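You operate a simulated robot arm through the tools that you are given. There is no shell and no other tool. Be economical: measure what you need, move in short steps, check, and stop when the job is done.

You run a simulated two-armed robot. Do the job below in one go: nothing can be reset, and whatever is moved stays where it is left.

JOB
Put the carton marked "12 V" from the top of the vice bench on the bench in front of the bag sealer and the carton that says "clips" on the right half of the back bench. Turn the volt dial to 24 V. Turn the black rpm dial to 600 rpm. Take the black metal block on the top of the pump bench and put it away on the top of the sink bench. Put the small grey bucket in the sink bowl. Press the grey zero button two times. Put two of the silver cans from the top of the vacuum packer on the shelf under the vice bench. Do these in any order. Set down upright: silver can.

It is judged by the outcome, as a careful person would: the job done as asked, and still so three seconds after it is handed in. It fails if anything else is knocked over, pushed out of place, dropped, spilled or broken.

ROBOT AND FRAMES
Two 7-joint arms with two-finger parallel grippers on one trunk, on a base that drives. Base frame: it is fixed to the floor where the robot stands at the start and does not move with it; the origin is under the middle of the robot, x ahead of it, y to its left, z up. Readings come in mm, degrees, newtons and seconds.
The left shoulder is at the start at [70, 163, 1270], the right one opposite. With the tool pointing down near the work surface each hand reaches from about 100 to 400 mm from the robot's upright axis, wherever it stands, measured 20 degrees to its own side. Places, roughly: bench in front of the bag sealer (24x26 cm) [-1100, 4120, 860]; black metal block (7x5x4 cm) [-3700, 2100, 900]; black rpm dial [-2100, 100, 1200]; blue-banded carton, coils carton [750, 0, 1000]; grey zero button [-2800, 1200, 900]; right half of the back bench [-700, -4500, 900]; shelf under the vice bench [1000, -700, 200]; silver can [-1000, 3750, 1000]; sink bowl inside [-4700, 4700, 700]; small grey bucket (19x15x9 cm) [-4400, 4100, 200]; top of the sink bench [-4400, 4200, 900]; volt dial [-1600, -800, 1600]. Payload 3.43 kg a hand.
The TCP of each hand is the grasp point between the finger pads, 34 mm short of the fingertips. In the tool frame z runs along the fingers and y along their closing line. The gripper opens to 128 mm. The fingers are 24 mm wide and 12 mm thick; the gripper's body (48 by 130 mm) begins 96 mm behind the TCP.
Orientation is told as [roll, pitch, yaw] about the base's x, y, z axes, in that order, counted from this pose: with the fingers straight down and closing along the base's y, the tool's x points along the base's -x, its y along +y and its z along -z.

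CONTROLS
- The arms move only by the tool apply_moves. It takes "left_rows", "right_rows" or both (then of equal length, played together; a hand with none holds still); each is text: rows parted by semicolons, each of 6 numbers parted by spaces: the shift along the base's x, y, z in units of 200 mm (1.0 is 200 mm), then the turn, a rotation vector about the base's x, y, z in units of 120 degrees (1.0 is 120 degrees). In form: dx dy dz rx ry rz; .... A call has 1 to 20 rows; each row is the pose to reach, as a shift and turn from the pose commanded when the call began. "left_fingers" and "right_fingers" are, for a hand that has rows, the closure, from 0 (fully open) to 1 (shut), set as the call begins (left out, the last holds). A call with a number of a shift or a turn outside -1 to 1 is refused whole. Each row takes 0.2 s and may step no farther than 50 mm and 8.6 degrees from the row before; otherwise, or with a gripper value out of range, the whole call is refused. A pose out of reach is approached as far as the arm can. The call stops where the force on the tool passes 40 N (or 10 N more than at its start, if that is more) or the arm is blocked; 0.2 s more then pass. Each finger travels about 153 mm/s and halts on what it meets, pressing with about 36 N; the grip force reading is that of the motor and also rises with nothing between the fingers. The clock runs only during rows and for 0.2 s after the last one: add rows that repeat a pose to give the fingers time. It gives the time, the measured TCP pose, the force on the tool (base axes), the opening and the grip force at its end, in the units of the frame above (readings bear some noise), with the torque about the TCP (base axes, N m) and any sound that the robot's microphone picked up, and new pictures: "views" is both (left out), scene, wrist or none (wrist: the cameras of the hands that moved).
- Cameras (640 x 400 px; columns grow to the right, rows downward): "scene" is now at [131.5, -24.5, 1487.9]; the picture's right is [-0.30, -0.96, 0.00], its down [-0.63, 0.20, -0.75] and it looks along [0.72, -0.22, -0.66] (base axes); focal length 284 px, centre (320, 200). "left" rides on the left gripper at [76, 11, -160] in its tool frame; the picture's right is [-0.15, 0.99, 0.00], its down [-0.88, -0.13, -0.46] and it looks along [-0.45, -0.07, 0.89] (tool axes); focal length 234 px, centre (320, 200). "right" rides on the right gripper at [76, -11, -160] in its tool frame; the picture's right is [0.15, 0.99, 0.00], its down [-0.88, 0.13, -0.46] and it looks along [-0.45, 0.07, 0.89] (tool axes); focal length 234 px, centre (320, 200).
- lift_body(by): slides the trunk up (or, below 0, down) by that many mm; the arms and the scene camera ride with it, the base frame stays. It gives what a move gives, with no picture.
- base_move(legs): drives the robot by 1 to 6 legs, each [ahead, left, turn to the left] in mm, mm and degrees, along the robot's own axes; the way and the turn of a leg run together, so that a leg with both is an arc; at most 1500 mm and 180 degrees a leg. The arms and the cameras ride along, it lands a little off, and it stops where it bumps. It gives what a move gives, and a new picture of the scene camera.
- head_to(pan, tilt): turns the head with the scene camera to pan (to the left, within 86 degrees either way) and tilt (down, from -29 to 69), counted from straight ahead of the robot. It gives what a move gives, and a new picture of the scene camera.
- measure_at(camera, pixels): for up to 12 pixels [column, row] of the newest picture of that camera ("zoom" is the newest enlarged one), the place [x, y, z] in the base frame of the surface seen there, good to about 2 mm. No time passes.
- enlarge(camera, box): a new picture of the part [left, top, right, bottom] of that camera's present view, enlarged. No time passes.
- sign_off(): hands the job in; it is judged then, once.

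Keep the steps short. Do not move on a guess: measure, check each grasp and each placing, and mend mistakes. In all there are 145 turns and 260 pictures (those below and enlarged ones count). Leave the grippers open and the arms clear of the work at the hand-in unless told otherwise, and finish with a single line.

The tools are called after "Call:" as name(argument=value, ...) on one line, values as JSON. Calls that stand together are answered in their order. apply_moves: Moves the arms, as the interface text tells. Its arguments: {"type":"object","properties":{"left_rows":{"type":"string"},"left_fingers":{"type":"number"},"right_rows":{"type":"string"},"right_fingers":{"type":"number"},"views":{"type":"string","enum":["both","scene","wrist","none"]}},"required":[]} The other tools are called the same way: lift_body (by) slides the trunk up or down; base_move (legs) drives the base; head_to (pan, tilt) turns the head that bears the scene camera; measure_at (camera, pixels) gives the place of the surface under pixels of a picture; enlarge (camera, box) takes an enlarged picture of a part of a camera's view; sign_off () hands the job in.

At the start:

```text
time_s: 0.0
left_tcp_pos: [711.5, 61.7, 1196.7]
left_ee_rot: [0.0, 0.0, 0.0]
left_ft_force: [0.3, 0.0, 1.1]
left_ft_torque: [0.03, 0.0, -0.04]
left_gripper_width: 128.0
left_grip_force: 0.1
right_tcp_pos: [410.7, -440.6, 1175.1]
right_ee_rot: [-0.1, -0.1, 0.0]
right_ft_force: [-0.9, 0.2, -0.3]
right_ft_torque: [-0.01, 0.02, 0.02]
right_gripper_width: 128.3
right_grip_force: 0.0
trunk travel left (down, up): [-750.0, 190.0]
robot x, y, heading: [-0.1, -1.7, 0.0]
head pan, tilt: [-17.2, 41.3]
```

scene: 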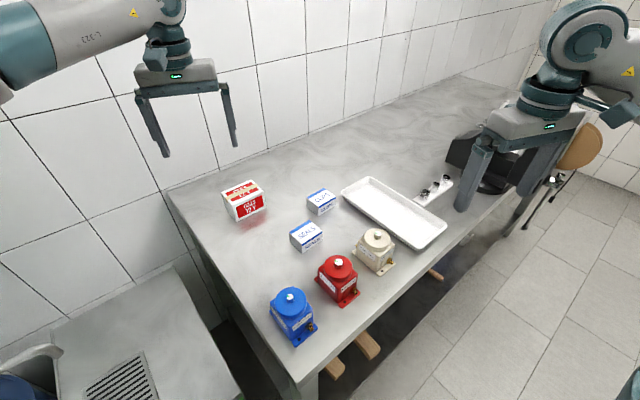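
right: 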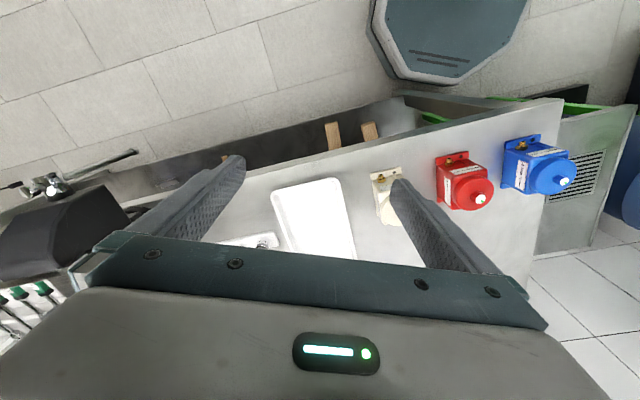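
left: 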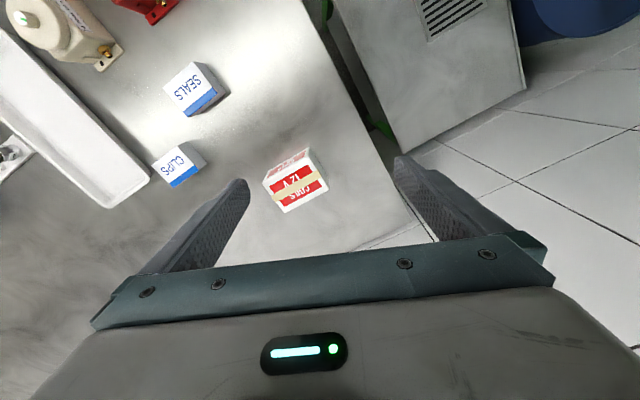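

I see the red-white carton at scene (244,200), and two blue-banded ones at (321,202) and (305,236). I'll enlarge to read the labels and measure them.

Call:
enlarge(camera="scene", box=[200, 160, 360, 260])

Call:
measure_at(camera="left", pixels=[[264, 183], [308, 148], [327, 187], [283, 212], [295, 180], [188, 142], [205, 163], [171, 187], [153, 163], [180, 165], [190, 90]])

Call:
measure_at(camera="scene", pixels=[[222, 191], [254, 181], [263, 191], [233, 203], [237, 220], [266, 207], [307, 198], [325, 190], [335, 198], [317, 207], [318, 215], [270, 260]])

```text
4.00 times, centred on (280, 210) of scene
```

zoom: 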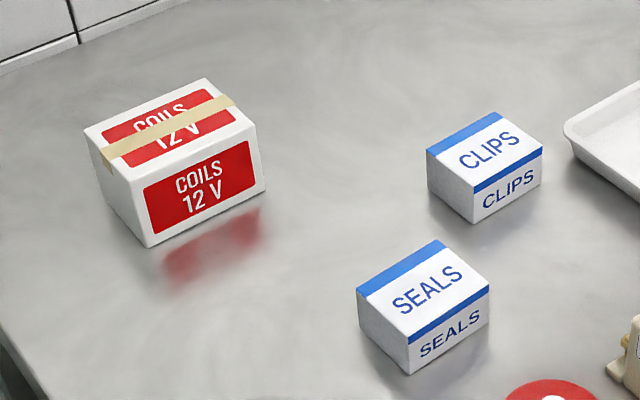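

```text
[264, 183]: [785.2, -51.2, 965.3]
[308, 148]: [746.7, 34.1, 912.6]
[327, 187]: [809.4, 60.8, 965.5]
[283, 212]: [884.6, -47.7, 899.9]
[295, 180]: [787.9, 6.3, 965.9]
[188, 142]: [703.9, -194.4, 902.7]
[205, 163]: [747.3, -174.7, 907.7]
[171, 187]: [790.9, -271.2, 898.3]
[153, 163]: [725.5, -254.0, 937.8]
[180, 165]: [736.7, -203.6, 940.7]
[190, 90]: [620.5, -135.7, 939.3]
```

```text
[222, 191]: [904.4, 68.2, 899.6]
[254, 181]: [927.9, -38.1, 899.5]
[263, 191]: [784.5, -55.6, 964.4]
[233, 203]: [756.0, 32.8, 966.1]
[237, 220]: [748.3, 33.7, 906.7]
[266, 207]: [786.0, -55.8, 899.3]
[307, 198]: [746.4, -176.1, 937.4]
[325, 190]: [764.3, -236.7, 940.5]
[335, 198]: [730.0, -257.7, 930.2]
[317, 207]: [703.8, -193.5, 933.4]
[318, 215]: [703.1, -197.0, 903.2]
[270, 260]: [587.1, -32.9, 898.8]
```

The left wrist view matches the carton: top at z=966, centre about (797,4), long side turned about 18°. Clips is centred near (737,-217), turned about 22°. First the left hand goes above the coils carton.

Call:
apply_moves(left_rows="0.142 -0.096 0 0 0 0.05; 0.285 -0.193 0 0 0 0.1; 0.4275 -0.289 -0.1 0 0 0.15; 0.4275 -0.289 -0.3 0 0 0.15; 0.4275 -0.289 -0.5 0 0 0.15; 0.4275 -0.289 -0.7 0 0 0.15", left_fingers=0, views="both")

```text
time_s: 1.4
left_tcp_pos: [798.1, 4.7, 1056.3]
left_ee_rot: [-0.1, 0.1, 18.2]
left_ft_force: [0.0, -0.3, 0.1]
left_ft_torque: [0.0, -0.01, -0.06]
left_gripper_width: 127.8
left_grip_force: 0.1
left hand out of reach, approached as far as the arm can: row 3, 4
right_tcp_pos: [410.4, -438.9, 1174.8]
right_ee_rot: [0.0, 0.1, 0.0]
right_ft_force: [-0.3, 0.1, -0.6]
right_ft_torque: [0.0, -0.01, 0.01]
right_gripper_width: 128.0
right_grip_force: 0.0
trunk travel left (down, up): [-750.0, 190.0]
robot x, y, heading: [-2.0, -3.8, 0.1]
head pan, tilt: [-17.2, 41.3]
```

scene: 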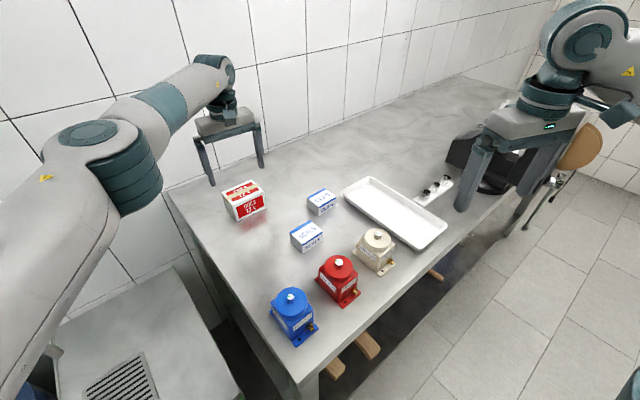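
left: 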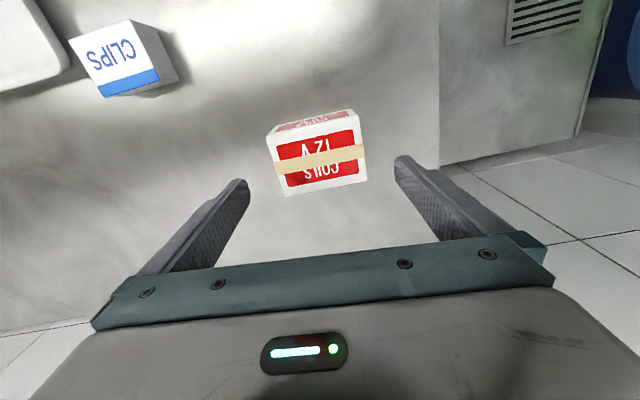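

The hand is over the carton. I'll check its top corners from the wrist camera before descending.

Call:
measure_at(camera="left", pixels=[[268, 134], [356, 116], [366, 180], [286, 193], [317, 163], [430, 50], [432, 150]])

```text
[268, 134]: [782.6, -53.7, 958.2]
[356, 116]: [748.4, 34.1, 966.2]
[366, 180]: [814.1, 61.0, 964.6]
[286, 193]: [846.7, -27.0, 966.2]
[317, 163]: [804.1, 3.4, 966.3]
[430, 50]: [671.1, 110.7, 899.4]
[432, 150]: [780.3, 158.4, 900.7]
```

Centre (798,4), turned about 21°. I descend to TCP z≈942 with a 3° correction and then close.

Call:
apply_moves(left_rows="0 0 -0.2 0 0 0.025; 0 0 -0.4 0 0 0.025; 0 0 -0.57 0 0 0.025; 0 0 -0.57 0 0 0.025", views="wrist")

Call:
apply_moves(left_rows="0 0 0 0 0 0; 0 0 0 0 0 0; 0 0 0 0 0 0", left_fingers=1, views="wrist")

```text
time_s: 2.4
left_tcp_pos: [796.0, 5.3, 941.1]
left_ee_rot: [0.0, -0.1, 20.9]
left_ft_force: [0.7, 0.1, 0.6]
left_ft_torque: [0.01, 0.0, 0.01]
left_gripper_width: 127.9
left_grip_force: 0.0
right_tcp_pos: [410.3, -440.4, 1174.7]
right_ee_rot: [0.0, 0.0, 0.0]
right_ft_force: [-0.1, 0.2, 0.3]
right_ft_torque: [-0.02, -0.01, 0.02]
right_gripper_width: 128.0
right_grip_force: 0.0
trunk travel left (down, up): [-750.0, 190.0]
robot x, y, heading: [1.1, -2.8, -0.3]
head pan, tilt: [-17.2, 41.3]
```

left: 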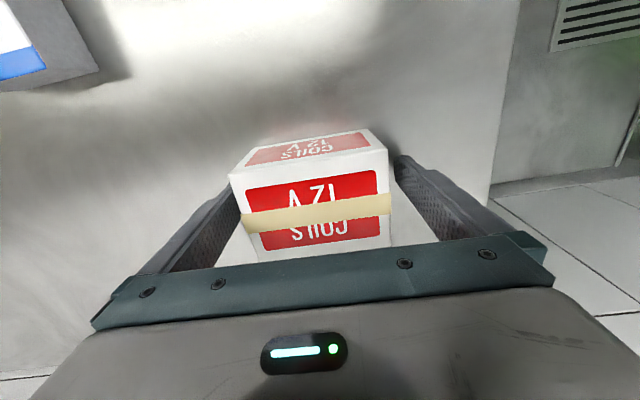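

```text
time_s: 3.2
left_tcp_pos: [795.5, 5.3, 941.3]
left_ee_rot: [0.0, 0.0, 21.0]
left_ft_force: [-0.2, -1.9, -0.5]
left_ft_torque: [-0.26, -0.07, -0.03]
left_gripper_width: 99.9
left_grip_force: 36.0
right_tcp_pos: [410.0, -440.0, 1175.4]
right_ee_rot: [0.0, 0.0, 0.1]
right_ft_force: [-0.2, 0.1, -0.3]
right_ft_torque: [0.01, -0.01, 0.02]
right_gripper_width: 128.0
right_grip_force: 0.0
trunk travel left (down, up): [-750.0, 190.0]
robot x, y, heading: [1.5, 4.4, 0.1]
head pan, tilt: [-17.2, 41.3]
```

left: 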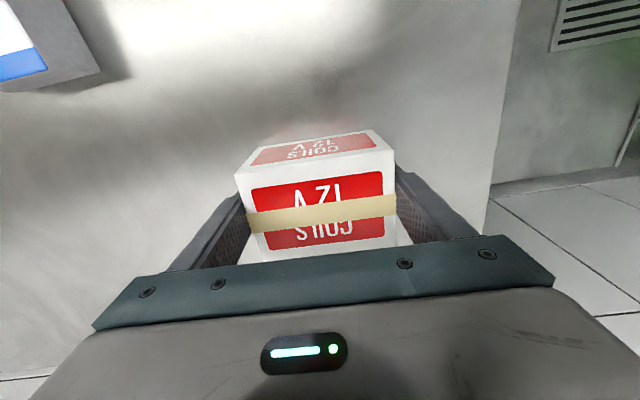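

Gripped (100 mm, 36 N). I lift the left hand 200 mm while the right hand starts across toward the clips carton.

Call:
apply_moves(left_rows="0 0 0.2 0 0 0; 0 0 0.4 0 0 0; 0 0 0.65 0 0 0; 0 0 0.9 0 0 0; -0.2 0.15 0.95 0 0 0; -0.4 0.3 1 0 0 0; -0.6 0.45 1 0 0 0; -0.8 0.6 1 0 0 0; -1 0.75 1 0 0 0; -1 0.75 1 0 0 0", right_rows="0.1 0 0 0 0 0.03; 0.2 0.1 0 0 0 0.06; 0.3 0.2 0 0 0 0.09; 0.4 0.3 0 0 0 0.12; 0.5 0.4 0 0 0 0.15; 0.6 0.5 0 0 0 0.18; 0.7 0.6 0 0 0 0.18; 0.8 0.7 0 0 0 0.18; 0.9 0.7 0 0 0 0.18; 1 0.7 0 0 0 0.18", right_fingers=0, left_fingers=1, views="none")

Call:
apply_moves(right_rows="0.2 0.1 0 0 0 0; 0.4 0.25 -0.1 0 0 0; 0.63 0.4 -0.2 0 0 0; 0.63 0.418 -0.4 0 0 0; 0.63 0.418 -0.6 0 0 0; 0.63 0.418 -0.6 0 0 0", views="both")

```text
refused: row 5 steps farther than a row can; nothing moved
```

```text
refused: row 2 steps farther than a row can; nothing moved
```

Two steps were too long; same moves with shorter steps.

Call:
apply_moves(left_rows="0 0 0.2 0 0 0; 0 0 0.4 0 0 0; 0 0 0.6 0 0 0; 0 0 0.8 0 0 0; 0 0 1 0 0 0; -0.19 0.14 1 0 0 0; -0.38 0.28 1 0 0 0; -0.57 0.42 1 0 0 0; -0.76 0.56 1 0 0 0; -0.95 0.7 1 0 0 0", right_rows="0.1 0 0 0 0 0.03; 0.2 0.1 0 0 0 0.06; 0.3 0.2 0 0 0 0.09; 0.4 0.3 0 0 0 0.12; 0.5 0.4 0 0 0 0.15; 0.6 0.5 0 0 0 0.18; 0.7 0.6 0 0 0 0.18; 0.8 0.7 0 0 0 0.18; 0.9 0.7 0 0 0 0.18; 1 0.7 0 0 0 0.18", right_fingers=0, left_fingers=1, views="none")

Call:
apply_moves(right_rows="0.2 0.1 0 0 0 0; 0.4 0.2 -0.05 0 0 0; 0.55 0.35 -0.1 0 0 0; 0.63 0.418 -0.3 0 0 0; 0.63 0.418 -0.5 0 0 0; 0.63 0.418 -0.6 0 0 0", views="both")

```text
time_s: 5.4
left_tcp_pos: [606.0, 145.9, 1143.9]
left_ee_rot: [-0.1, -0.1, 21.1]
left_ft_force: [0.0, 0.1, 0.2]
left_ft_torque: [0.03, -0.03, -0.02]
left_gripper_width: 0.1
left_grip_force: 33.1
left hand out of reach, approached as far as the arm can: row 5
right_tcp_pos: [607.8, -299.3, 1174.9]
right_ee_rot: [0.0, 0.0, 21.7]
right_ft_force: [0.3, -0.3, 0.0]
right_ft_torque: [0.01, -0.01, 0.01]
right_gripper_width: 128.1
right_grip_force: 0.1
trunk travel left (down, up): [-750.0, 190.0]
robot x, y, heading: [-1.8, 2.5, -0.1]
head pan, tilt: [-17.2, 41.3]
```

```text
time_s: 6.8
left_tcp_pos: [608.2, 145.8, 1141.8]
left_ee_rot: [0.0, 0.0, 21.0]
left_ft_force: [-1.0, -0.3, -0.7]
left_ft_torque: [-0.01, -0.01, 0.03]
left_gripper_width: 0.0
left_grip_force: 32.3
right_tcp_pos: [736.3, -217.2, 1053.9]
right_ee_rot: [0.0, 0.0, 21.6]
right_ft_force: [-0.7, -0.6, -0.3]
right_ft_torque: [0.02, -0.02, 0.0]
right_gripper_width: 128.0
right_grip_force: 0.0
trunk travel left (down, up): [-750.0, 190.0]
robot x, y, heading: [0.3, 1.5, -0.2]
head pan, tilt: [-17.2, 41.3]
```

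scene: 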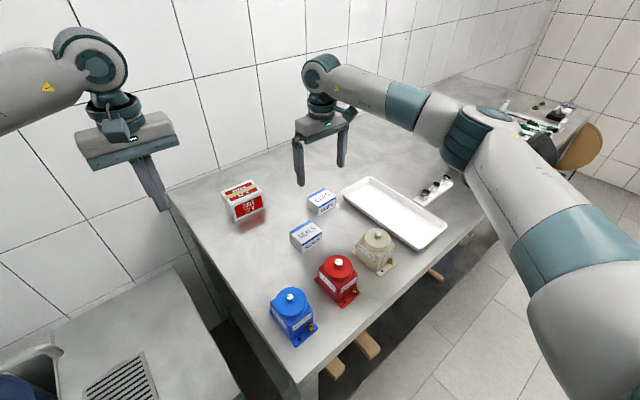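
right: 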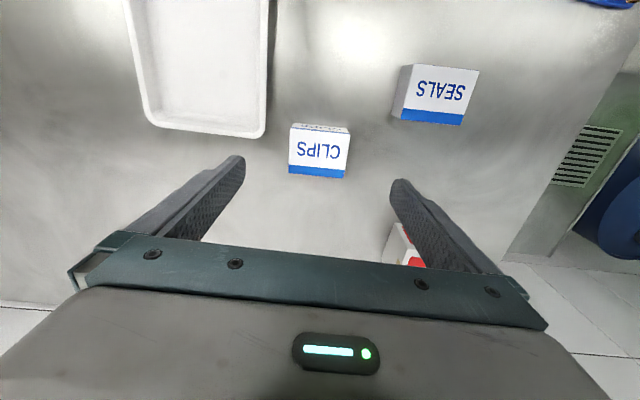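

The left fingers are shut on nothing: the coils carton slipped out and still stands about where it was. I'll measure it again, and check clips under the right hand.

Call:
measure_at(camera="right", pixels=[[291, 126], [349, 134], [345, 178], [289, 172], [320, 150]])

Call:
enlarge(camera="scene", box=[200, 160, 280, 240])

Call:
measure_at(camera="zoom", pixels=[[100, 200], [100, 210]])

```text
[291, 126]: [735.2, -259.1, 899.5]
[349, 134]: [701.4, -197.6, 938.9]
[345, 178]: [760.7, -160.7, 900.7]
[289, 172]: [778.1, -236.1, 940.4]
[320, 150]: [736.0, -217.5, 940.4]
```

```text
5.00 times, centred on (240, 200) of scene
```

zoom: 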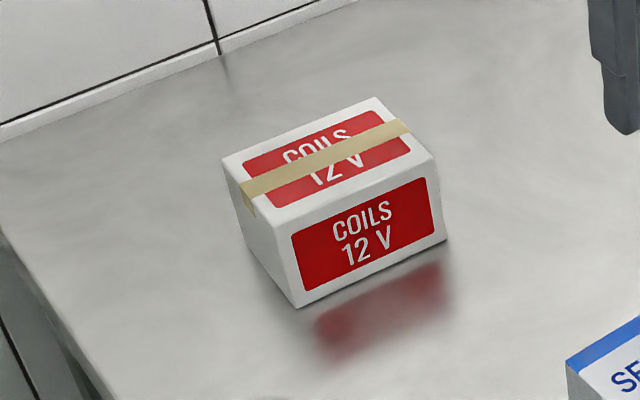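

```text
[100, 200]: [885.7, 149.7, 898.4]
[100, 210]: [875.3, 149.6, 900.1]
```

Clips is well centred. I measure the coils corners in the zoom and lower the right hand onto clips.

Call:
measure_at(camera="zoom", pixels=[[226, 162], [374, 100], [430, 158], [278, 222], [301, 303], [444, 240], [330, 160]])

Call:
apply_moves(right_rows="0 0 -0.2 0 0 0; 0 0 -0.4 0 0 0; 0 0 -0.57 0 0 0; 0 0 -0.57 0 0 0", views="none")

Call:
apply_moves(right_rows="0 0 0 0 0 0; 0 0 0 0 0 0; 0 0 0 0 0 0; 0 0 0 0 0 0", right_fingers=1, views="none")

Call:
apply_moves(right_rows="0 0 0.1 0 0 0; 0 0 0.2 0 0 0; 0 0 0.3 0 0 0; 0 0 0.3 0 0 0", views="wrist")

```text
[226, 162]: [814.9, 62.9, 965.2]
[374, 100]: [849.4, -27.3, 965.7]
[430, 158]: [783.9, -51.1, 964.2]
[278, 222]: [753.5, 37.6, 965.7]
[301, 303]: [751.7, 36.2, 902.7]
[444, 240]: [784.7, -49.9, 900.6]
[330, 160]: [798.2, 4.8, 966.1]
```

```text
time_s: 7.6
left_tcp_pos: [605.4, 144.9, 1143.7]
left_ee_rot: [-0.1, -0.1, 21.1]
left_ft_force: [0.3, 0.0, -0.4]
left_ft_torque: [-0.02, -0.01, 0.01]
left_gripper_width: 0.0
left_grip_force: 32.7
right_tcp_pos: [737.0, -217.5, 961.2]
right_ee_rot: [-0.1, -0.7, 21.3]
right_ft_force: [-3.9, -0.4, 11.6]
right_ft_torque: [-0.81, -0.16, -0.28]
right_gripper_width: 126.9
right_grip_force: 0.0
trunk travel left (down, up): [-750.0, 190.0]
robot x, y, heading: [2.8, -0.5, 0.2]
head pan, tilt: [-17.2, 41.3]
stopped in row 3 (right hand): the force on the tool passed its limit (the readings are from after the stop); the commanded pose is now the measured one
```

```text
time_s: 8.6
left_tcp_pos: [607.2, 145.0, 1144.9]
left_ee_rot: [0.0, -0.1, 21.1]
left_ft_force: [1.1, 0.9, -0.1]
left_ft_torque: [-0.02, 0.0, 0.06]
left_gripper_width: 0.3
left_grip_force: 33.2
right_tcp_pos: [738.2, -218.3, 961.3]
right_ee_rot: [-0.4, -0.8, 21.3]
right_ft_force: [5.0, -6.8, 23.8]
right_ft_torque: [-0.72, -0.18, 0.2]
right_gripper_width: 69.7
right_grip_force: 36.4
trunk travel left (down, up): [-750.0, 190.0]
robot x, y, heading: [-1.5, -0.3, -0.0]
head pan, tilt: [-17.2, 41.3]
```

```text
time_s: 9.6
left_tcp_pos: [609.2, 144.9, 1142.6]
left_ee_rot: [0.0, 0.0, 21.0]
left_ft_force: [0.4, 0.0, -0.4]
left_ft_torque: [-0.01, 0.01, 0.0]
left_gripper_width: 0.0
left_grip_force: 32.7
right_tcp_pos: [739.6, -218.1, 1019.1]
right_ee_rot: [-0.1, -0.5, 21.3]
right_ft_force: [0.1, 0.9, -1.3]
right_ft_torque: [-0.04, 0.04, 0.02]
right_gripper_width: 69.9
right_grip_force: 36.5
trunk travel left (down, up): [-750.0, 190.0]
robot x, y, heading: [-0.6, 0.9, -0.0]
head pan, tilt: [-17.2, 41.3]
```

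right: 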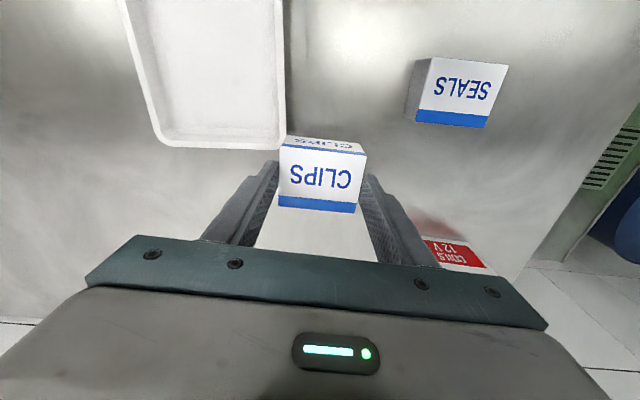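

Clips is gripped (69.9 mm); the tray edge stopped the descent but the hold looks fine. I check the clips height, then move the right hand up and back.

Call:
measure_at(camera="right", pixels=[[320, 175], [150, 140], [287, 100]])

Call:
apply_moves(right_rows="0 0 0.2 0 0 0; 0 0 0.4 0 0 0; -0.1 -0.1 0.6 0 0 0; -0.25 -0.2 0.7 0 0 0; -0.4 -0.35 0.7 0 0 0; -0.6 -0.45 0.7 0 0 0; -0.8 -0.55 0.7 0 0 0; -0.9 -0.6 0.7 0 0 0; -0.9 -0.6 0.7 0 0 0", left_rows="0 0 0 0 0 0; 0 0 0 0 0 0; 0.2 0 0 0 0 0; 0.4 -0.1 0 0 0 0; 0.55 -0.25 0 0 0 0; 0.65 -0.4 0 0 0 0; 0.8 -0.55 -0.1 0 0 0; 0.95 -0.705 -0.2 0 0 0; 0.95 -0.705 -0.4 0 0 0", left_fingers=0, views="wrist")

```text
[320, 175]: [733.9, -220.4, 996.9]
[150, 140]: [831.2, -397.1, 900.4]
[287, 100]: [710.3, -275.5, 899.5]
```

```text
time_s: 11.6
left_tcp_pos: [799.8, 8.2, 1060.6]
left_ee_rot: [0.0, 0.2, 20.9]
left_ft_force: [0.6, 0.6, 0.1]
left_ft_torque: [-0.1, 0.05, -0.01]
left_gripper_width: 128.3
left_grip_force: 0.0
right_tcp_pos: [560.6, -334.2, 1158.5]
right_ee_rot: [-0.3, -0.4, 21.4]
right_ft_force: [-0.5, 0.0, -1.0]
right_ft_torque: [-0.11, 0.04, 0.0]
right_gripper_width: 69.5
right_grip_force: 36.3
trunk travel left (down, up): [-750.0, 190.0]
robot x, y, heading: [0.7, 2.5, -0.2]
head pan, tilt: [-17.2, 41.3]
```

right: 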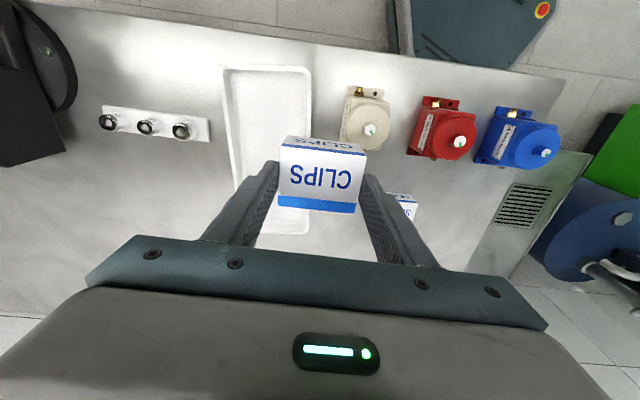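
left: 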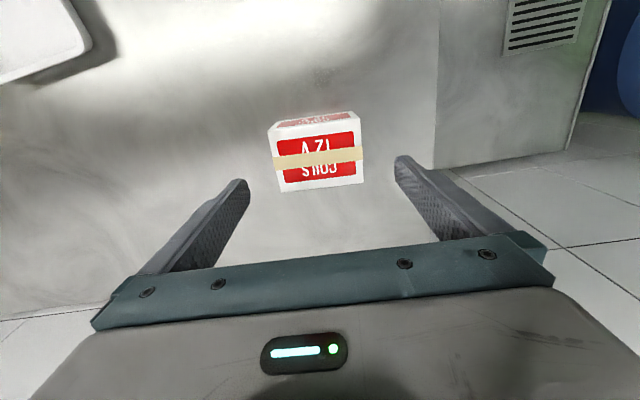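

Clips travels well. Coils corners again from the left camera for a squarer grip.

Call:
measure_at(camera="left", pixels=[[276, 143], [357, 128], [362, 182], [282, 191], [268, 130], [355, 114]])

Call:
enlarge(camera="left", box=[240, 90, 400, 210])

```text
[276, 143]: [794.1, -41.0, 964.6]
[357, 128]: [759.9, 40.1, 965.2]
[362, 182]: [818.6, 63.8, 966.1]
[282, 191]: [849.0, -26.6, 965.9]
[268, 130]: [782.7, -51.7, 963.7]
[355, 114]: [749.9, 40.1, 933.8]
```

```text
3.33 times, centred on (320, 150) of left
```

zoom: 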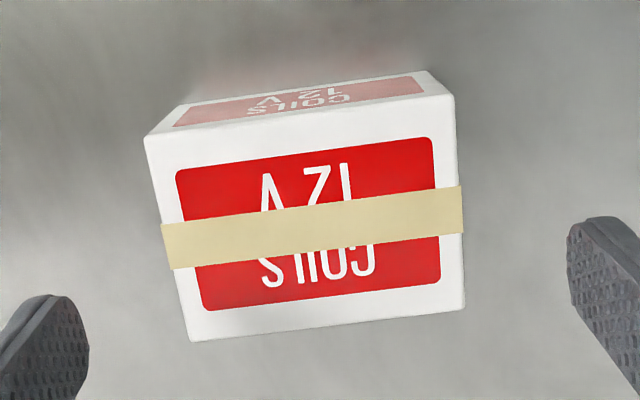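

Carton yaw ≈19.5°, centre (800,5). Descend to z≈939, close, and do a slow 16 mm test lift.

Call:
apply_moves(left_rows="0 -0.01 -0.2 0 0 -0.011; 0 -0.01 -0.4 0 0 -0.011; 0 -0.01 -0.55 0 0 -0.011; 0 -0.01 -0.605 0 0 -0.011; 0 -0.01 -0.605 0 0 -0.011", views="none")

Call:
apply_moves(left_rows="0 0 0 0 0 0; 0 0 0 0 0 0; 0 0 0 0 0 0; 0 0 0 0 0 0; 0 0 0 0 0 0", left_fingers=1, views="none")

Call:
apply_moves(left_rows="0 0 0.02 0 0 0; 0 0 0.04 0 0 0; 0 0 0.06 0 0 0; 0 0 0.08 0 0 0; 0 0 0.08 0 0 0", views="wrist")

```text
time_s: 12.8
left_tcp_pos: [794.7, 2.4, 940.9]
left_ee_rot: [0.1, 0.1, 19.7]
left_ft_force: [-0.4, -0.3, 0.7]
left_ft_torque: [0.0, 0.05, -0.03]
left_gripper_width: 128.3
left_grip_force: 0.1
right_tcp_pos: [560.4, -338.9, 1159.8]
right_ee_rot: [-0.2, -0.6, 21.3]
right_ft_force: [-0.2, 0.3, -2.1]
right_ft_torque: [-0.01, -0.01, -0.03]
right_gripper_width: 69.6
right_grip_force: 36.2
trunk travel left (down, up): [-750.0, 190.0]
robot x, y, heading: [3.9, 1.1, -0.1]
head pan, tilt: [-17.2, 41.3]
```

```text
time_s: 14.0
left_tcp_pos: [795.0, 2.1, 941.0]
left_ee_rot: [0.0, 0.1, 19.5]
left_ft_force: [-0.7, 0.1, -0.7]
left_ft_torque: [0.22, -0.03, 0.09]
left_gripper_width: 99.7
left_grip_force: 36.5
right_tcp_pos: [558.8, -338.9, 1159.1]
right_ee_rot: [-0.2, -0.6, 21.3]
right_ft_force: [0.3, 0.7, -1.1]
right_ft_torque: [0.01, -0.01, 0.0]
right_gripper_width: 69.3
right_grip_force: 36.1
trunk travel left (down, up): [-750.0, 190.0]
robot x, y, heading: [-1.5, 0.4, 0.2]
head pan, tilt: [-17.2, 41.3]
```

```text
time_s: 15.2
left_tcp_pos: [797.7, 1.8, 956.8]
left_ee_rot: [0.0, 0.1, 19.7]
left_ft_force: [-0.2, 0.1, -4.3]
left_ft_torque: [-0.01, 0.06, -0.02]
left_gripper_width: 100.0
left_grip_force: 35.7
right_tcp_pos: [559.8, -338.4, 1158.3]
right_ee_rot: [-0.2, -0.6, 21.2]
right_ft_force: [-0.8, -0.1, -0.4]
right_ft_torque: [0.01, -0.03, 0.01]
right_gripper_width: 69.4
right_grip_force: 35.6
trunk travel left (down, up): [-750.0, 190.0]
robot x, y, heading: [-0.4, -1.2, -0.1]
head pan, tilt: [-17.2, 41.3]
```

left: 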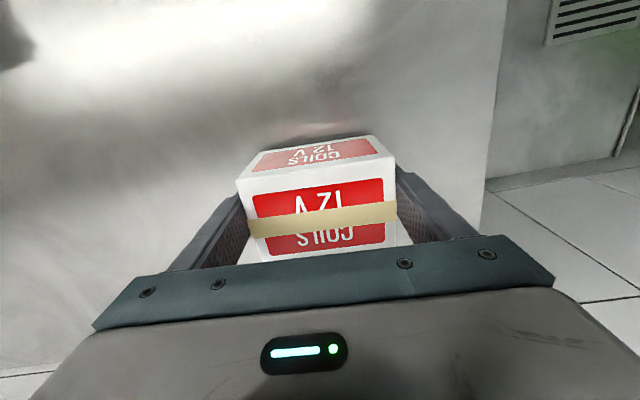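

It came off the bench (about 4 N). Lift gently and draw back toward the robot, avoiding the out-of-reach corner.

Call:
apply_moves(left_rows="0 0 0.1 0 0 0; 0 0 0.2 0 0 0; -0.02 0.02 0.3 0 0 0; -0.08 0.05 0.4 0 0 0; -0.16 0.1 0.5 0 0 0; -0.26 0.16 0.6 0 0 0; -0.36 0.22 0.7 0 0 0; -0.46 0.28 0.8 0 0 0; -0.58 0.34 0.85 0 0 0; -0.7 0.4 0.9 0 0 0; -0.82 0.47 0.9 0 0 0; -0.94 0.54 0.9 0 0 0; -1 0.6 0.9 0 0 0; -1 0.6 0.9 0 0 0", views="both")

```text
time_s: 18.2
left_tcp_pos: [599.5, 120.2, 1136.3]
left_ee_rot: [0.0, 0.2, 19.7]
left_ft_force: [0.5, -0.6, -4.6]
left_ft_torque: [-0.03, 0.03, 0.0]
left_gripper_width: 99.7
left_grip_force: 36.3
right_tcp_pos: [561.0, -339.2, 1158.2]
right_ee_rot: [-0.1, -0.4, 21.4]
right_ft_force: [0.6, 0.7, -1.1]
right_ft_torque: [0.0, -0.01, -0.02]
right_gripper_width: 69.4
right_grip_force: 36.0
trunk travel left (down, up): [-750.0, 190.0]
robot x, y, heading: [-0.4, 0.9, -0.2]
head pan, tilt: [-17.2, 41.3]
```

scene: 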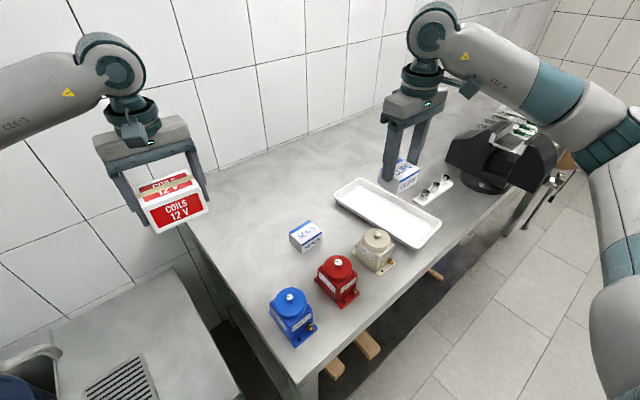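
left: 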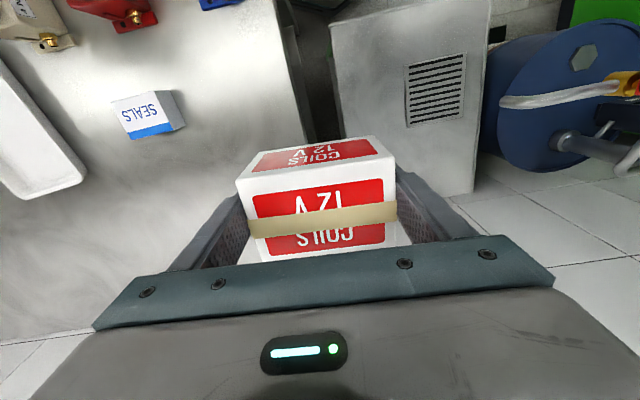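

Both cartons are held. Before driving, I look to the left and right with the head.

Call:
head_to(pan=-86, tilt=25)

Call:
head_to(pan=86, tilt=25)

```text
time_s: 19.6
left_tcp_pos: [599.2, 121.4, 1136.8]
left_ee_rot: [-0.1, 0.1, 19.5]
left_ft_force: [0.2, -0.2, -3.7]
left_ft_torque: [-0.04, 0.06, 0.0]
left_gripper_width: 99.8
left_grip_force: 36.3
right_tcp_pos: [559.9, -337.8, 1158.8]
right_ee_rot: [-0.3, -0.7, 21.3]
right_ft_force: [0.1, 0.2, -1.5]
right_ft_torque: [-0.02, 0.0, 0.03]
right_gripper_width: 69.4
right_grip_force: 36.0
trunk travel left (down, up): [-750.0, 190.0]
robot x, y, heading: [-0.3, -2.4, 0.2]
head pan, tilt: [-85.9, 25.0]
```

scene: 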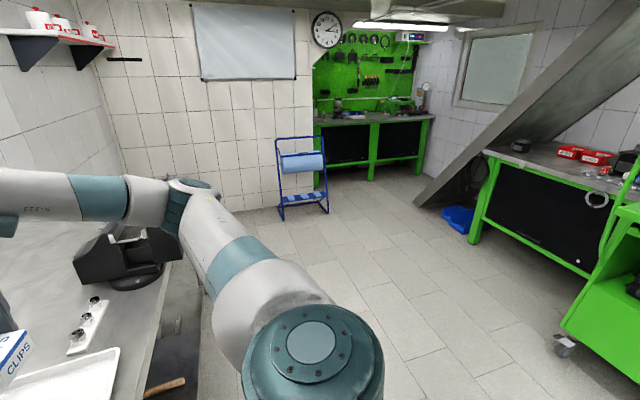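

```text
time_s: 22.2
left_tcp_pos: [599.4, 121.8, 1137.0]
left_ee_rot: [0.0, 0.1, 19.6]
left_ft_force: [0.5, 0.3, -5.1]
left_ft_torque: [0.02, -0.01, 0.04]
left_gripper_width: 100.0
left_grip_force: 36.4
right_tcp_pos: [559.1, -338.5, 1159.1]
right_ee_rot: [-0.2, -0.6, 21.2]
right_ft_force: [0.7, -0.5, -1.0]
right_ft_torque: [-0.02, 0.0, 0.04]
right_gripper_width: 69.3
right_grip_force: 36.4
trunk travel left (down, up): [-750.0, 190.0]
robot x, y, heading: [4.1, 1.2, 0.4]
head pan, tilt: [85.9, 25.0]
```

scene: 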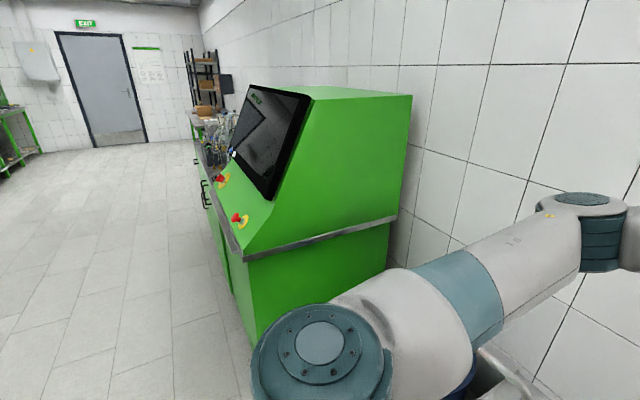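

I map the left side with a few points.

Call:
measure_at(camera="scene", pixels=[[100, 140], [215, 165], [240, 330], [195, 120], [5, 165], [150, 250], [30, 200], [215, 210], [240, 250], [205, 80]])

Call:
base_move(legs=[[-350, 0, 0], [0, 0, -60]])

```text
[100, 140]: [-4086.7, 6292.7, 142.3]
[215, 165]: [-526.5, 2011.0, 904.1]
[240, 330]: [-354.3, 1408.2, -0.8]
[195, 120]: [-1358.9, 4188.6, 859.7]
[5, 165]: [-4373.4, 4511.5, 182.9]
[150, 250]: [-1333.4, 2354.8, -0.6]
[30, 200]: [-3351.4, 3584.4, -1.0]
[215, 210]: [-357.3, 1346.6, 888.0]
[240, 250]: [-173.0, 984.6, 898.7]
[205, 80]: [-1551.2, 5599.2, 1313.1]
```

```text
time_s: 27.1
left_tcp_pos: [51.0, -459.5, 1136.3]
left_ee_rot: [0.1, 0.1, -40.6]
left_ft_force: [0.0, 0.8, -4.5]
left_ft_torque: [-0.02, 0.03, 0.04]
left_gripper_width: 99.7
left_grip_force: 36.2
right_tcp_pos: [-367.2, -653.2, 1158.2]
right_ee_rot: [-0.2, -0.6, -38.9]
right_ft_force: [-0.2, -0.1, -1.3]
right_ft_torque: [-0.01, -0.04, -0.02]
right_gripper_width: 69.1
right_grip_force: 35.7
trunk travel left (down, up): [-750.0, 190.0]
robot x, y, heading: [-350.6, 2.4, -60.2]
head pan, tilt: [85.9, 25.0]
```

scene: 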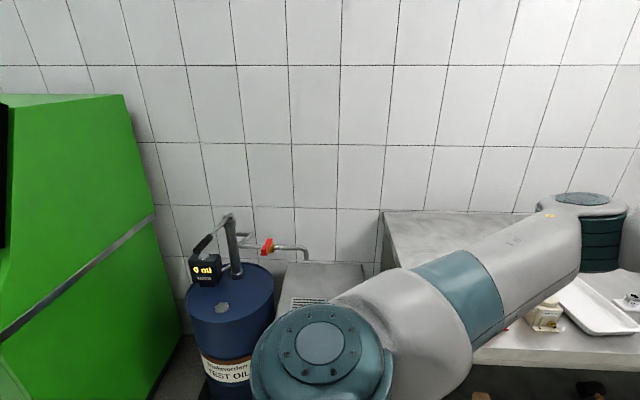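

I look ahead (toward the back bench) and to the right now.

Call:
head_to(pan=-20, tilt=20)

Call:
measure_at(camera="scene", pixels=[[320, 200], [320, 250], [250, 150], [250, 200], [300, 150], [200, 200], [150, 200], [400, 200], [450, 250], [500, 200], [350, 150], [420, 150]])

Call:
head_to(pan=-80, tilt=15)

```text
time_s: 28.9
left_tcp_pos: [52.8, -459.1, 1137.8]
left_ee_rot: [0.0, 0.2, -40.6]
left_ft_force: [-0.2, -0.3, -4.8]
left_ft_torque: [0.05, 0.0, 0.02]
left_gripper_width: 99.9
left_grip_force: 36.5
right_tcp_pos: [-367.1, -654.0, 1158.4]
right_ee_rot: [-0.2, -0.7, -39.0]
right_ft_force: [-0.2, 0.0, -1.7]
right_ft_torque: [-0.02, 0.04, 0.01]
right_gripper_width: 69.1
right_grip_force: 36.1
trunk travel left (down, up): [-750.0, 190.0]
robot x, y, heading: [-350.2, 2.2, -60.5]
head pan, tilt: [-20.0, 20.0]
```

scene: 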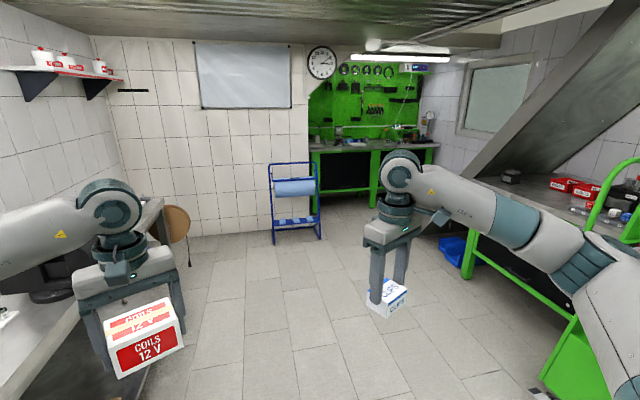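

```text
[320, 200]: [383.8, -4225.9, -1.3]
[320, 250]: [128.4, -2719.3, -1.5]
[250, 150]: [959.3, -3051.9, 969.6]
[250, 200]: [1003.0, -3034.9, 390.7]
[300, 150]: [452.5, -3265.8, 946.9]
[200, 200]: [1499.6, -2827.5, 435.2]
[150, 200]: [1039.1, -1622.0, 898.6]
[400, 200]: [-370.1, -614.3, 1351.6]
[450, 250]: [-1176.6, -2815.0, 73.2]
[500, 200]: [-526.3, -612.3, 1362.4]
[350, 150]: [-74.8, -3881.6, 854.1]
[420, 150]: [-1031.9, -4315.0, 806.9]
```

```text
time_s: 30.2
left_tcp_pos: [51.8, -459.5, 1137.8]
left_ee_rot: [0.0, 0.0, -40.6]
left_ft_force: [-0.8, -0.3, -5.0]
left_ft_torque: [0.06, 0.03, 0.0]
left_gripper_width: 99.8
left_grip_force: 35.6
right_tcp_pos: [-367.8, -652.8, 1157.9]
right_ee_rot: [-0.2, -0.6, -39.0]
right_ft_force: [-0.6, -0.1, -1.3]
right_ft_torque: [0.0, 0.03, 0.0]
right_gripper_width: 69.3
right_grip_force: 36.1
trunk travel left (down, up): [-750.0, 190.0]
robot x, y, heading: [-351.4, -0.7, -60.3]
head pan, tilt: [-80.0, 15.0]
```

scene: 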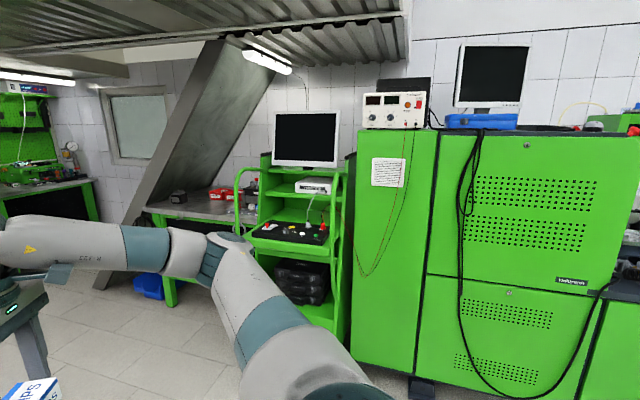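

The way along -y looks open. I check the cart, bin and beam positions first.

Call:
measure_at(camera="scene", pixels=[[270, 245], [335, 260], [345, 340], [165, 270], [150, 285], [100, 270], [180, 215], [205, 215], [300, 320], [60, 340], [420, 310], [395, 115]])

Call:
base_move(legs=[[0, 0, -30], [1500, 0, 0], [900, 0, 0]])

```text
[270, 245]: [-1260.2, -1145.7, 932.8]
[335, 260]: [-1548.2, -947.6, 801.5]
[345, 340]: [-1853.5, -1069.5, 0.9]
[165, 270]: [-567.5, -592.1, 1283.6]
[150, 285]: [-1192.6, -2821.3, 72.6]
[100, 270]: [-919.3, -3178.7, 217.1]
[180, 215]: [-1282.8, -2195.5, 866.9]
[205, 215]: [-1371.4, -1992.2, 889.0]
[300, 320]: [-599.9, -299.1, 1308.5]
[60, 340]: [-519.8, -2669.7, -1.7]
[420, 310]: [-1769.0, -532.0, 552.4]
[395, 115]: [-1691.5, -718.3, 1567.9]
```

```text
time_s: 43.5
left_tcp_pos: [-276.4, -2999.6, 1136.2]
left_ee_rot: [0.0, 0.0, -71.2]
left_ft_force: [-1.0, 0.8, -5.4]
left_ft_torque: [0.06, -0.02, 0.01]
left_gripper_width: 100.1
left_grip_force: 36.2
right_tcp_pos: [-735.8, -2953.8, 1158.0]
right_ee_rot: [-0.2, -0.5, -69.5]
right_ft_force: [0.9, 0.4, -0.8]
right_ft_torque: [0.02, 0.01, 0.06]
right_gripper_width: 69.4
right_grip_force: 36.2
trunk travel left (down, up): [-750.0, 190.0]
robot x, y, heading: [-384.8, -2399.9, -91.0]
head pan, tilt: [-80.0, 15.0]
```

scene: 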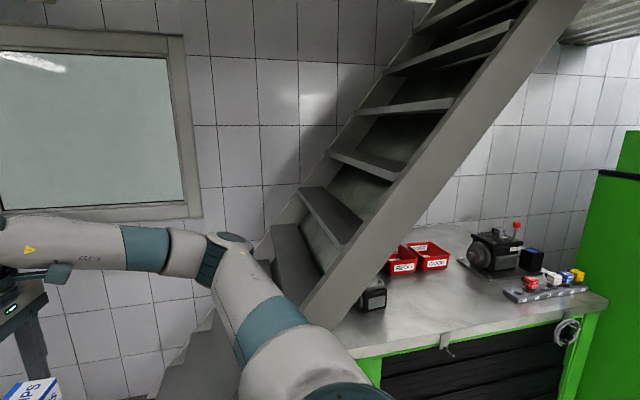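

Now look ahead at the back bench.

Call:
head_to(pan=-10, tilt=25)

Call:
measure_at(camera="scene", pixels=[[250, 190], [300, 185], [350, 185], [400, 180], [430, 180], [200, 195], [320, 170], [380, 170], [420, 165], [280, 170], [500, 300], [450, 250]])

```text
time_s: 44.9
left_tcp_pos: [-277.5, -2999.4, 1137.6]
left_ee_rot: [0.1, 0.1, -71.1]
left_ft_force: [0.9, -0.4, -4.6]
left_ft_torque: [0.06, 0.04, -0.01]
left_gripper_width: 99.8
left_grip_force: 35.7
right_tcp_pos: [-735.0, -2955.4, 1159.3]
right_ee_rot: [-0.3, -0.6, -69.6]
right_ft_force: [0.3, -0.4, -0.1]
right_ft_torque: [0.04, 0.05, -0.02]
right_gripper_width: 69.1
right_grip_force: 36.1
trunk travel left (down, up): [-750.0, 190.0]
robot x, y, heading: [-390.0, -2399.6, -90.8]
head pan, tilt: [-10.0, 25.0]
```

scene: 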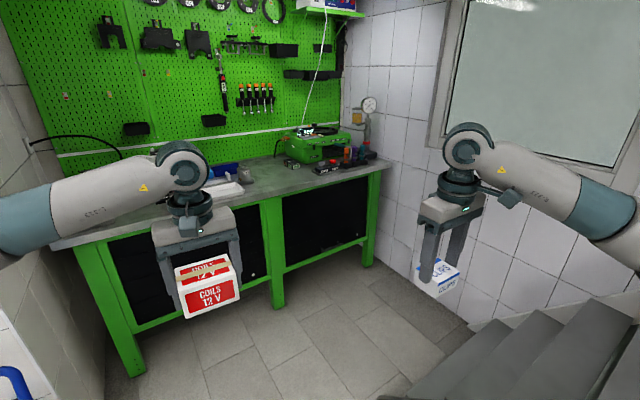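

```text
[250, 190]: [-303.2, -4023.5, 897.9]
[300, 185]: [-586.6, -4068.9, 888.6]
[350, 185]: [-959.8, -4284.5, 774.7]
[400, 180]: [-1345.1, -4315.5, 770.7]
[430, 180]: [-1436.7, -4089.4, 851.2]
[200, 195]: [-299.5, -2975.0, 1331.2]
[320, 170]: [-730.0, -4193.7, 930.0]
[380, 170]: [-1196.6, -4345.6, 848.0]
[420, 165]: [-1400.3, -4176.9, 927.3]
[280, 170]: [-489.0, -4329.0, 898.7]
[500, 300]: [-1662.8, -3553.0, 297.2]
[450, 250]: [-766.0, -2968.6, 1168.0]
```

The bench front edge runs slantwise from about (-75,-3880) to (-1200,-4350). I measure the stairs' corner and enlarge the right half.

Call:
enlarge(camera="scene", box=[200, 110, 400, 235])

Call:
measure_at(camera="zoom", pixels=[[230, 290], [320, 255], [420, 230], [580, 180], [250, 230], [290, 200], [330, 220], [400, 205], [530, 160], [260, 180]])

Call:
measure_at(camera="scene", pixels=[[482, 322], [415, 390], [400, 350], [470, 350], [560, 380]])

```text
3.20 times, centred on (300, 172) of scene
```

zoom: 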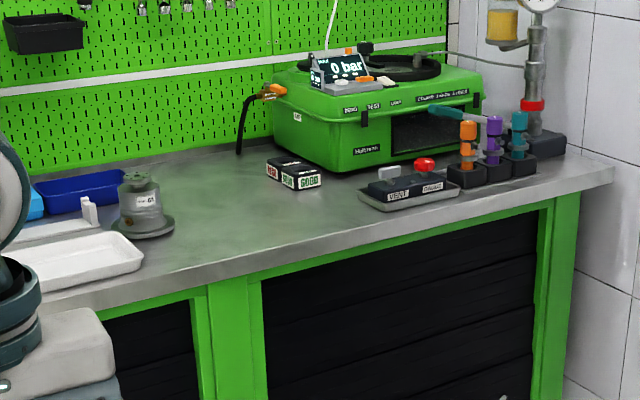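

```text
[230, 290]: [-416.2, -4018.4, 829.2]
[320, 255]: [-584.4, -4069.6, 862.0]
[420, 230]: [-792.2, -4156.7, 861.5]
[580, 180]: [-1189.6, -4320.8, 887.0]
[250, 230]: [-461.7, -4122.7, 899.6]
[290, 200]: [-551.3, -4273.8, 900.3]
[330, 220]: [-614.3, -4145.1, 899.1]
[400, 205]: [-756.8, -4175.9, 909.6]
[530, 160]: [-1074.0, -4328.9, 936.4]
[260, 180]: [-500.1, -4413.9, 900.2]
```

```text
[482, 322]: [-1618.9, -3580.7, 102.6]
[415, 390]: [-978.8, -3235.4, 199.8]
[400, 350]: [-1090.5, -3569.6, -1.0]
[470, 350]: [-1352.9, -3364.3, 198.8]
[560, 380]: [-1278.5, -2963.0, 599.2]
```

Free patch on the right half: around (-558,-4165), between the jar and the tester, in front of the "GOOD" box. I draw the left hand in a bit and drive ahead 1100 mm.

Call:
apply_moves(left_rows="0 0.15 0 0 0 0; 0 0.3 0 0 0 0; 0 0.45 0 0 0 0; 0 0.6 0 0 0 0; 0 0.6 0 0 0 0", views="none")

Call:
base_move(legs=[[1100, 0, 0]])

Call:
head_to(pan=-10, tilt=45)

```text
time_s: 46.1
left_tcp_pos: [-275.7, -2878.7, 1136.0]
left_ee_rot: [0.1, 0.1, -71.2]
left_ft_force: [0.1, -0.5, -4.7]
left_ft_torque: [0.06, 0.01, 0.0]
left_gripper_width: 99.6
left_grip_force: 36.0
right_tcp_pos: [-735.1, -2953.3, 1158.4]
right_ee_rot: [-0.1, -0.5, -69.5]
right_ft_force: [0.0, 0.3, -1.5]
right_ft_torque: [-0.02, 0.01, -0.03]
right_gripper_width: 69.2
right_grip_force: 36.1
trunk travel left (down, up): [-750.0, 190.0]
robot x, y, heading: [-388.6, -2400.1, -90.9]
head pan, tilt: [-10.0, 25.0]
```

```text
time_s: 51.7
left_tcp_pos: [-294.0, -3975.1, 1137.3]
left_ee_rot: [0.0, 0.0, -71.3]
left_ft_force: [-0.4, 0.3, -5.3]
left_ft_torque: [0.02, 0.01, 0.0]
left_gripper_width: 100.0
left_grip_force: 35.8
right_tcp_pos: [-752.8, -4048.5, 1158.3]
right_ee_rot: [-0.1, -0.6, -69.6]
right_ft_force: [0.1, 1.2, -0.5]
right_ft_torque: [0.03, 0.0, 0.01]
right_gripper_width: 69.2
right_grip_force: 36.0
trunk travel left (down, up): [-750.0, 190.0]
robot x, y, heading: [-406.3, -3493.0, -91.0]
head pan, tilt: [-10.0, 25.0]
```

scene: 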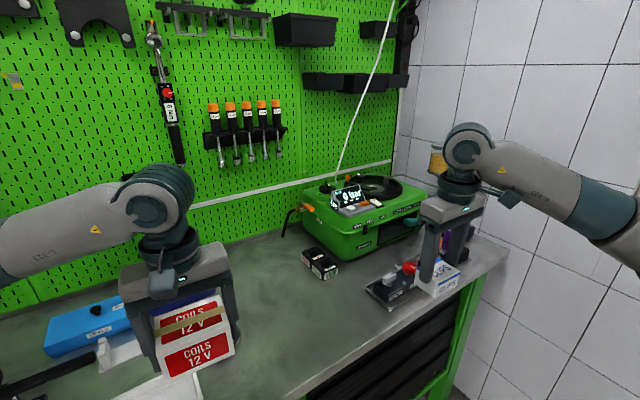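

```text
time_s: 52.5
left_tcp_pos: [-295.4, -3976.3, 1135.4]
left_ee_rot: [0.0, 0.1, -71.3]
left_ft_force: [-0.2, -0.5, -4.4]
left_ft_torque: [0.04, 0.0, 0.0]
left_gripper_width: 100.0
left_grip_force: 36.5
right_tcp_pos: [-755.1, -4048.5, 1157.1]
right_ee_rot: [-0.2, -0.7, -69.6]
right_ft_force: [0.3, 0.9, -2.0]
right_ft_torque: [0.01, -0.01, 0.0]
right_gripper_width: 69.1
right_grip_force: 35.7
trunk travel left (down, up): [-750.0, 190.0]
robot x, y, heading: [-412.0, -3495.2, -91.4]
head pan, tilt: [-10.0, 45.0]
```

scene: 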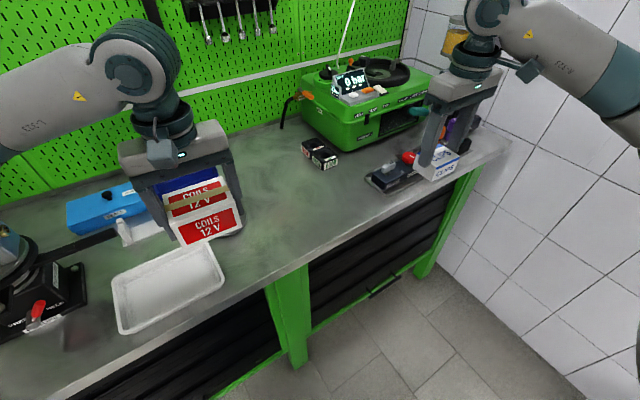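

I measure the free area and neighbours around (320,200).

Call:
measure_at(camera="scene", pixels=[[320, 200], [300, 255], [290, 200], [340, 195], [322, 170], [367, 182], [336, 160], [305, 155], [285, 262], [225, 260]])

```text
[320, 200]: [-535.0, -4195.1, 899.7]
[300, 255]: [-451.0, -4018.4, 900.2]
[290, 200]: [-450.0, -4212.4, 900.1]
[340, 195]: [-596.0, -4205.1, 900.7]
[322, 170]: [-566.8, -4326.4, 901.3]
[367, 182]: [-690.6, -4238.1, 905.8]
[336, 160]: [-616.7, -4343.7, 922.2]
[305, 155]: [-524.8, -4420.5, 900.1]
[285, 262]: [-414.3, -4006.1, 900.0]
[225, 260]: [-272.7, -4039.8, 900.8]
```

Target (-580,-4180) is clear by 12+ cm on all sides. Move over, then down to TCP ≈ 963 (held 61 mm above its base).

Call:
apply_moves(right_rows="0.175 -0.13 0 0 0 0; 0.35 -0.26 0 0 0 0; 0.525 -0.4 0 0 0 0; 0.7 -0.53 0 0 0 0; 0.875 -0.66 0 0 0 0; 0.875 -0.66 -0.2 0 0 0; 0.875 -0.66 -0.4 0 0 0; 0.875 -0.66 -0.6 0 0 0; 0.875 -0.66 -0.75 0 0 0; 0.875 -0.66 -0.85 0 0 0; 0.875 -0.66 -0.9 0 0 0; 0.875 -0.66 -0.93 0 0 0", views="both")

```text
time_s: 55.1
left_tcp_pos: [-295.5, -3976.5, 1135.3]
left_ee_rot: [0.1, 0.1, -71.4]
left_ft_force: [-0.7, 0.5, -3.1]
left_ft_torque: [0.04, 0.01, 0.01]
left_gripper_width: 99.8
left_grip_force: 36.1
right_tcp_pos: [-580.1, -4180.7, 972.3]
right_ee_rot: [-0.2, -0.6, -69.5]
right_ft_force: [-0.2, 0.8, -1.4]
right_ft_torque: [0.01, -0.03, -0.03]
right_gripper_width: 69.3
right_grip_force: 36.0
trunk travel left (down, up): [-750.0, 190.0]
robot x, y, heading: [-410.8, -3495.5, -90.8]
head pan, tilt: [-10.0, 45.0]
```

scene: 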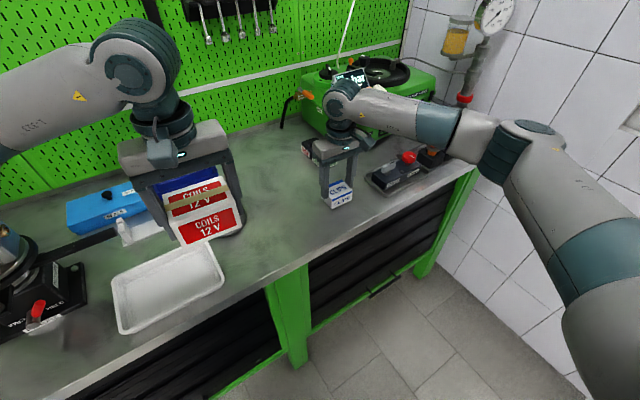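
right: 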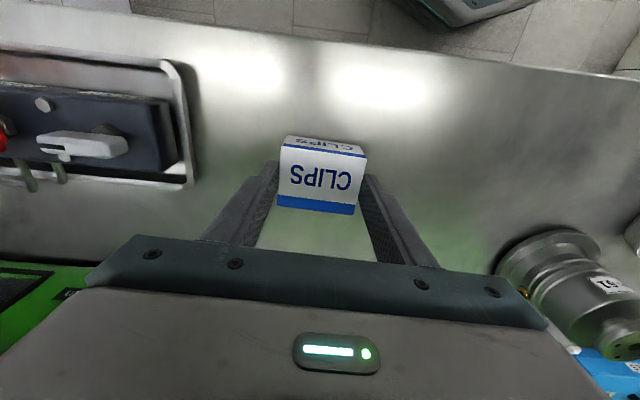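

Call:
measure_at(camera="right", pixels=[[320, 185], [300, 145], [340, 148]])

Call:
apply_moves(right_rows="0 0 -0.02 0 0 0; 0 0 -0.04 0 0 0; 0 0 -0.055 0 0 0; 0 0 -0.055 0 0 0", views="none")

```text
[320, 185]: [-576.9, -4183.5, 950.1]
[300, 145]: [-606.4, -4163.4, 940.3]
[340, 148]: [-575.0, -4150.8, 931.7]
```

```text
time_s: 56.1
left_tcp_pos: [-294.2, -3975.2, 1136.8]
left_ee_rot: [0.0, 0.2, -71.2]
left_ft_force: [0.0, -0.2, -4.8]
left_ft_torque: [0.02, 0.01, 0.02]
left_gripper_width: 99.8
left_grip_force: 36.1
right_tcp_pos: [-578.1, -4180.3, 961.6]
right_ee_rot: [-0.2, -0.5, -69.6]
right_ft_force: [-0.7, -0.9, 5.2]
right_ft_torque: [-0.13, -0.2, -0.05]
right_gripper_width: 69.5
right_grip_force: 36.4
trunk travel left (down, up): [-750.0, 190.0]
robot x, y, heading: [-404.8, -3494.6, -91.0]
head pan, tilt: [-10.0, 45.0]
```

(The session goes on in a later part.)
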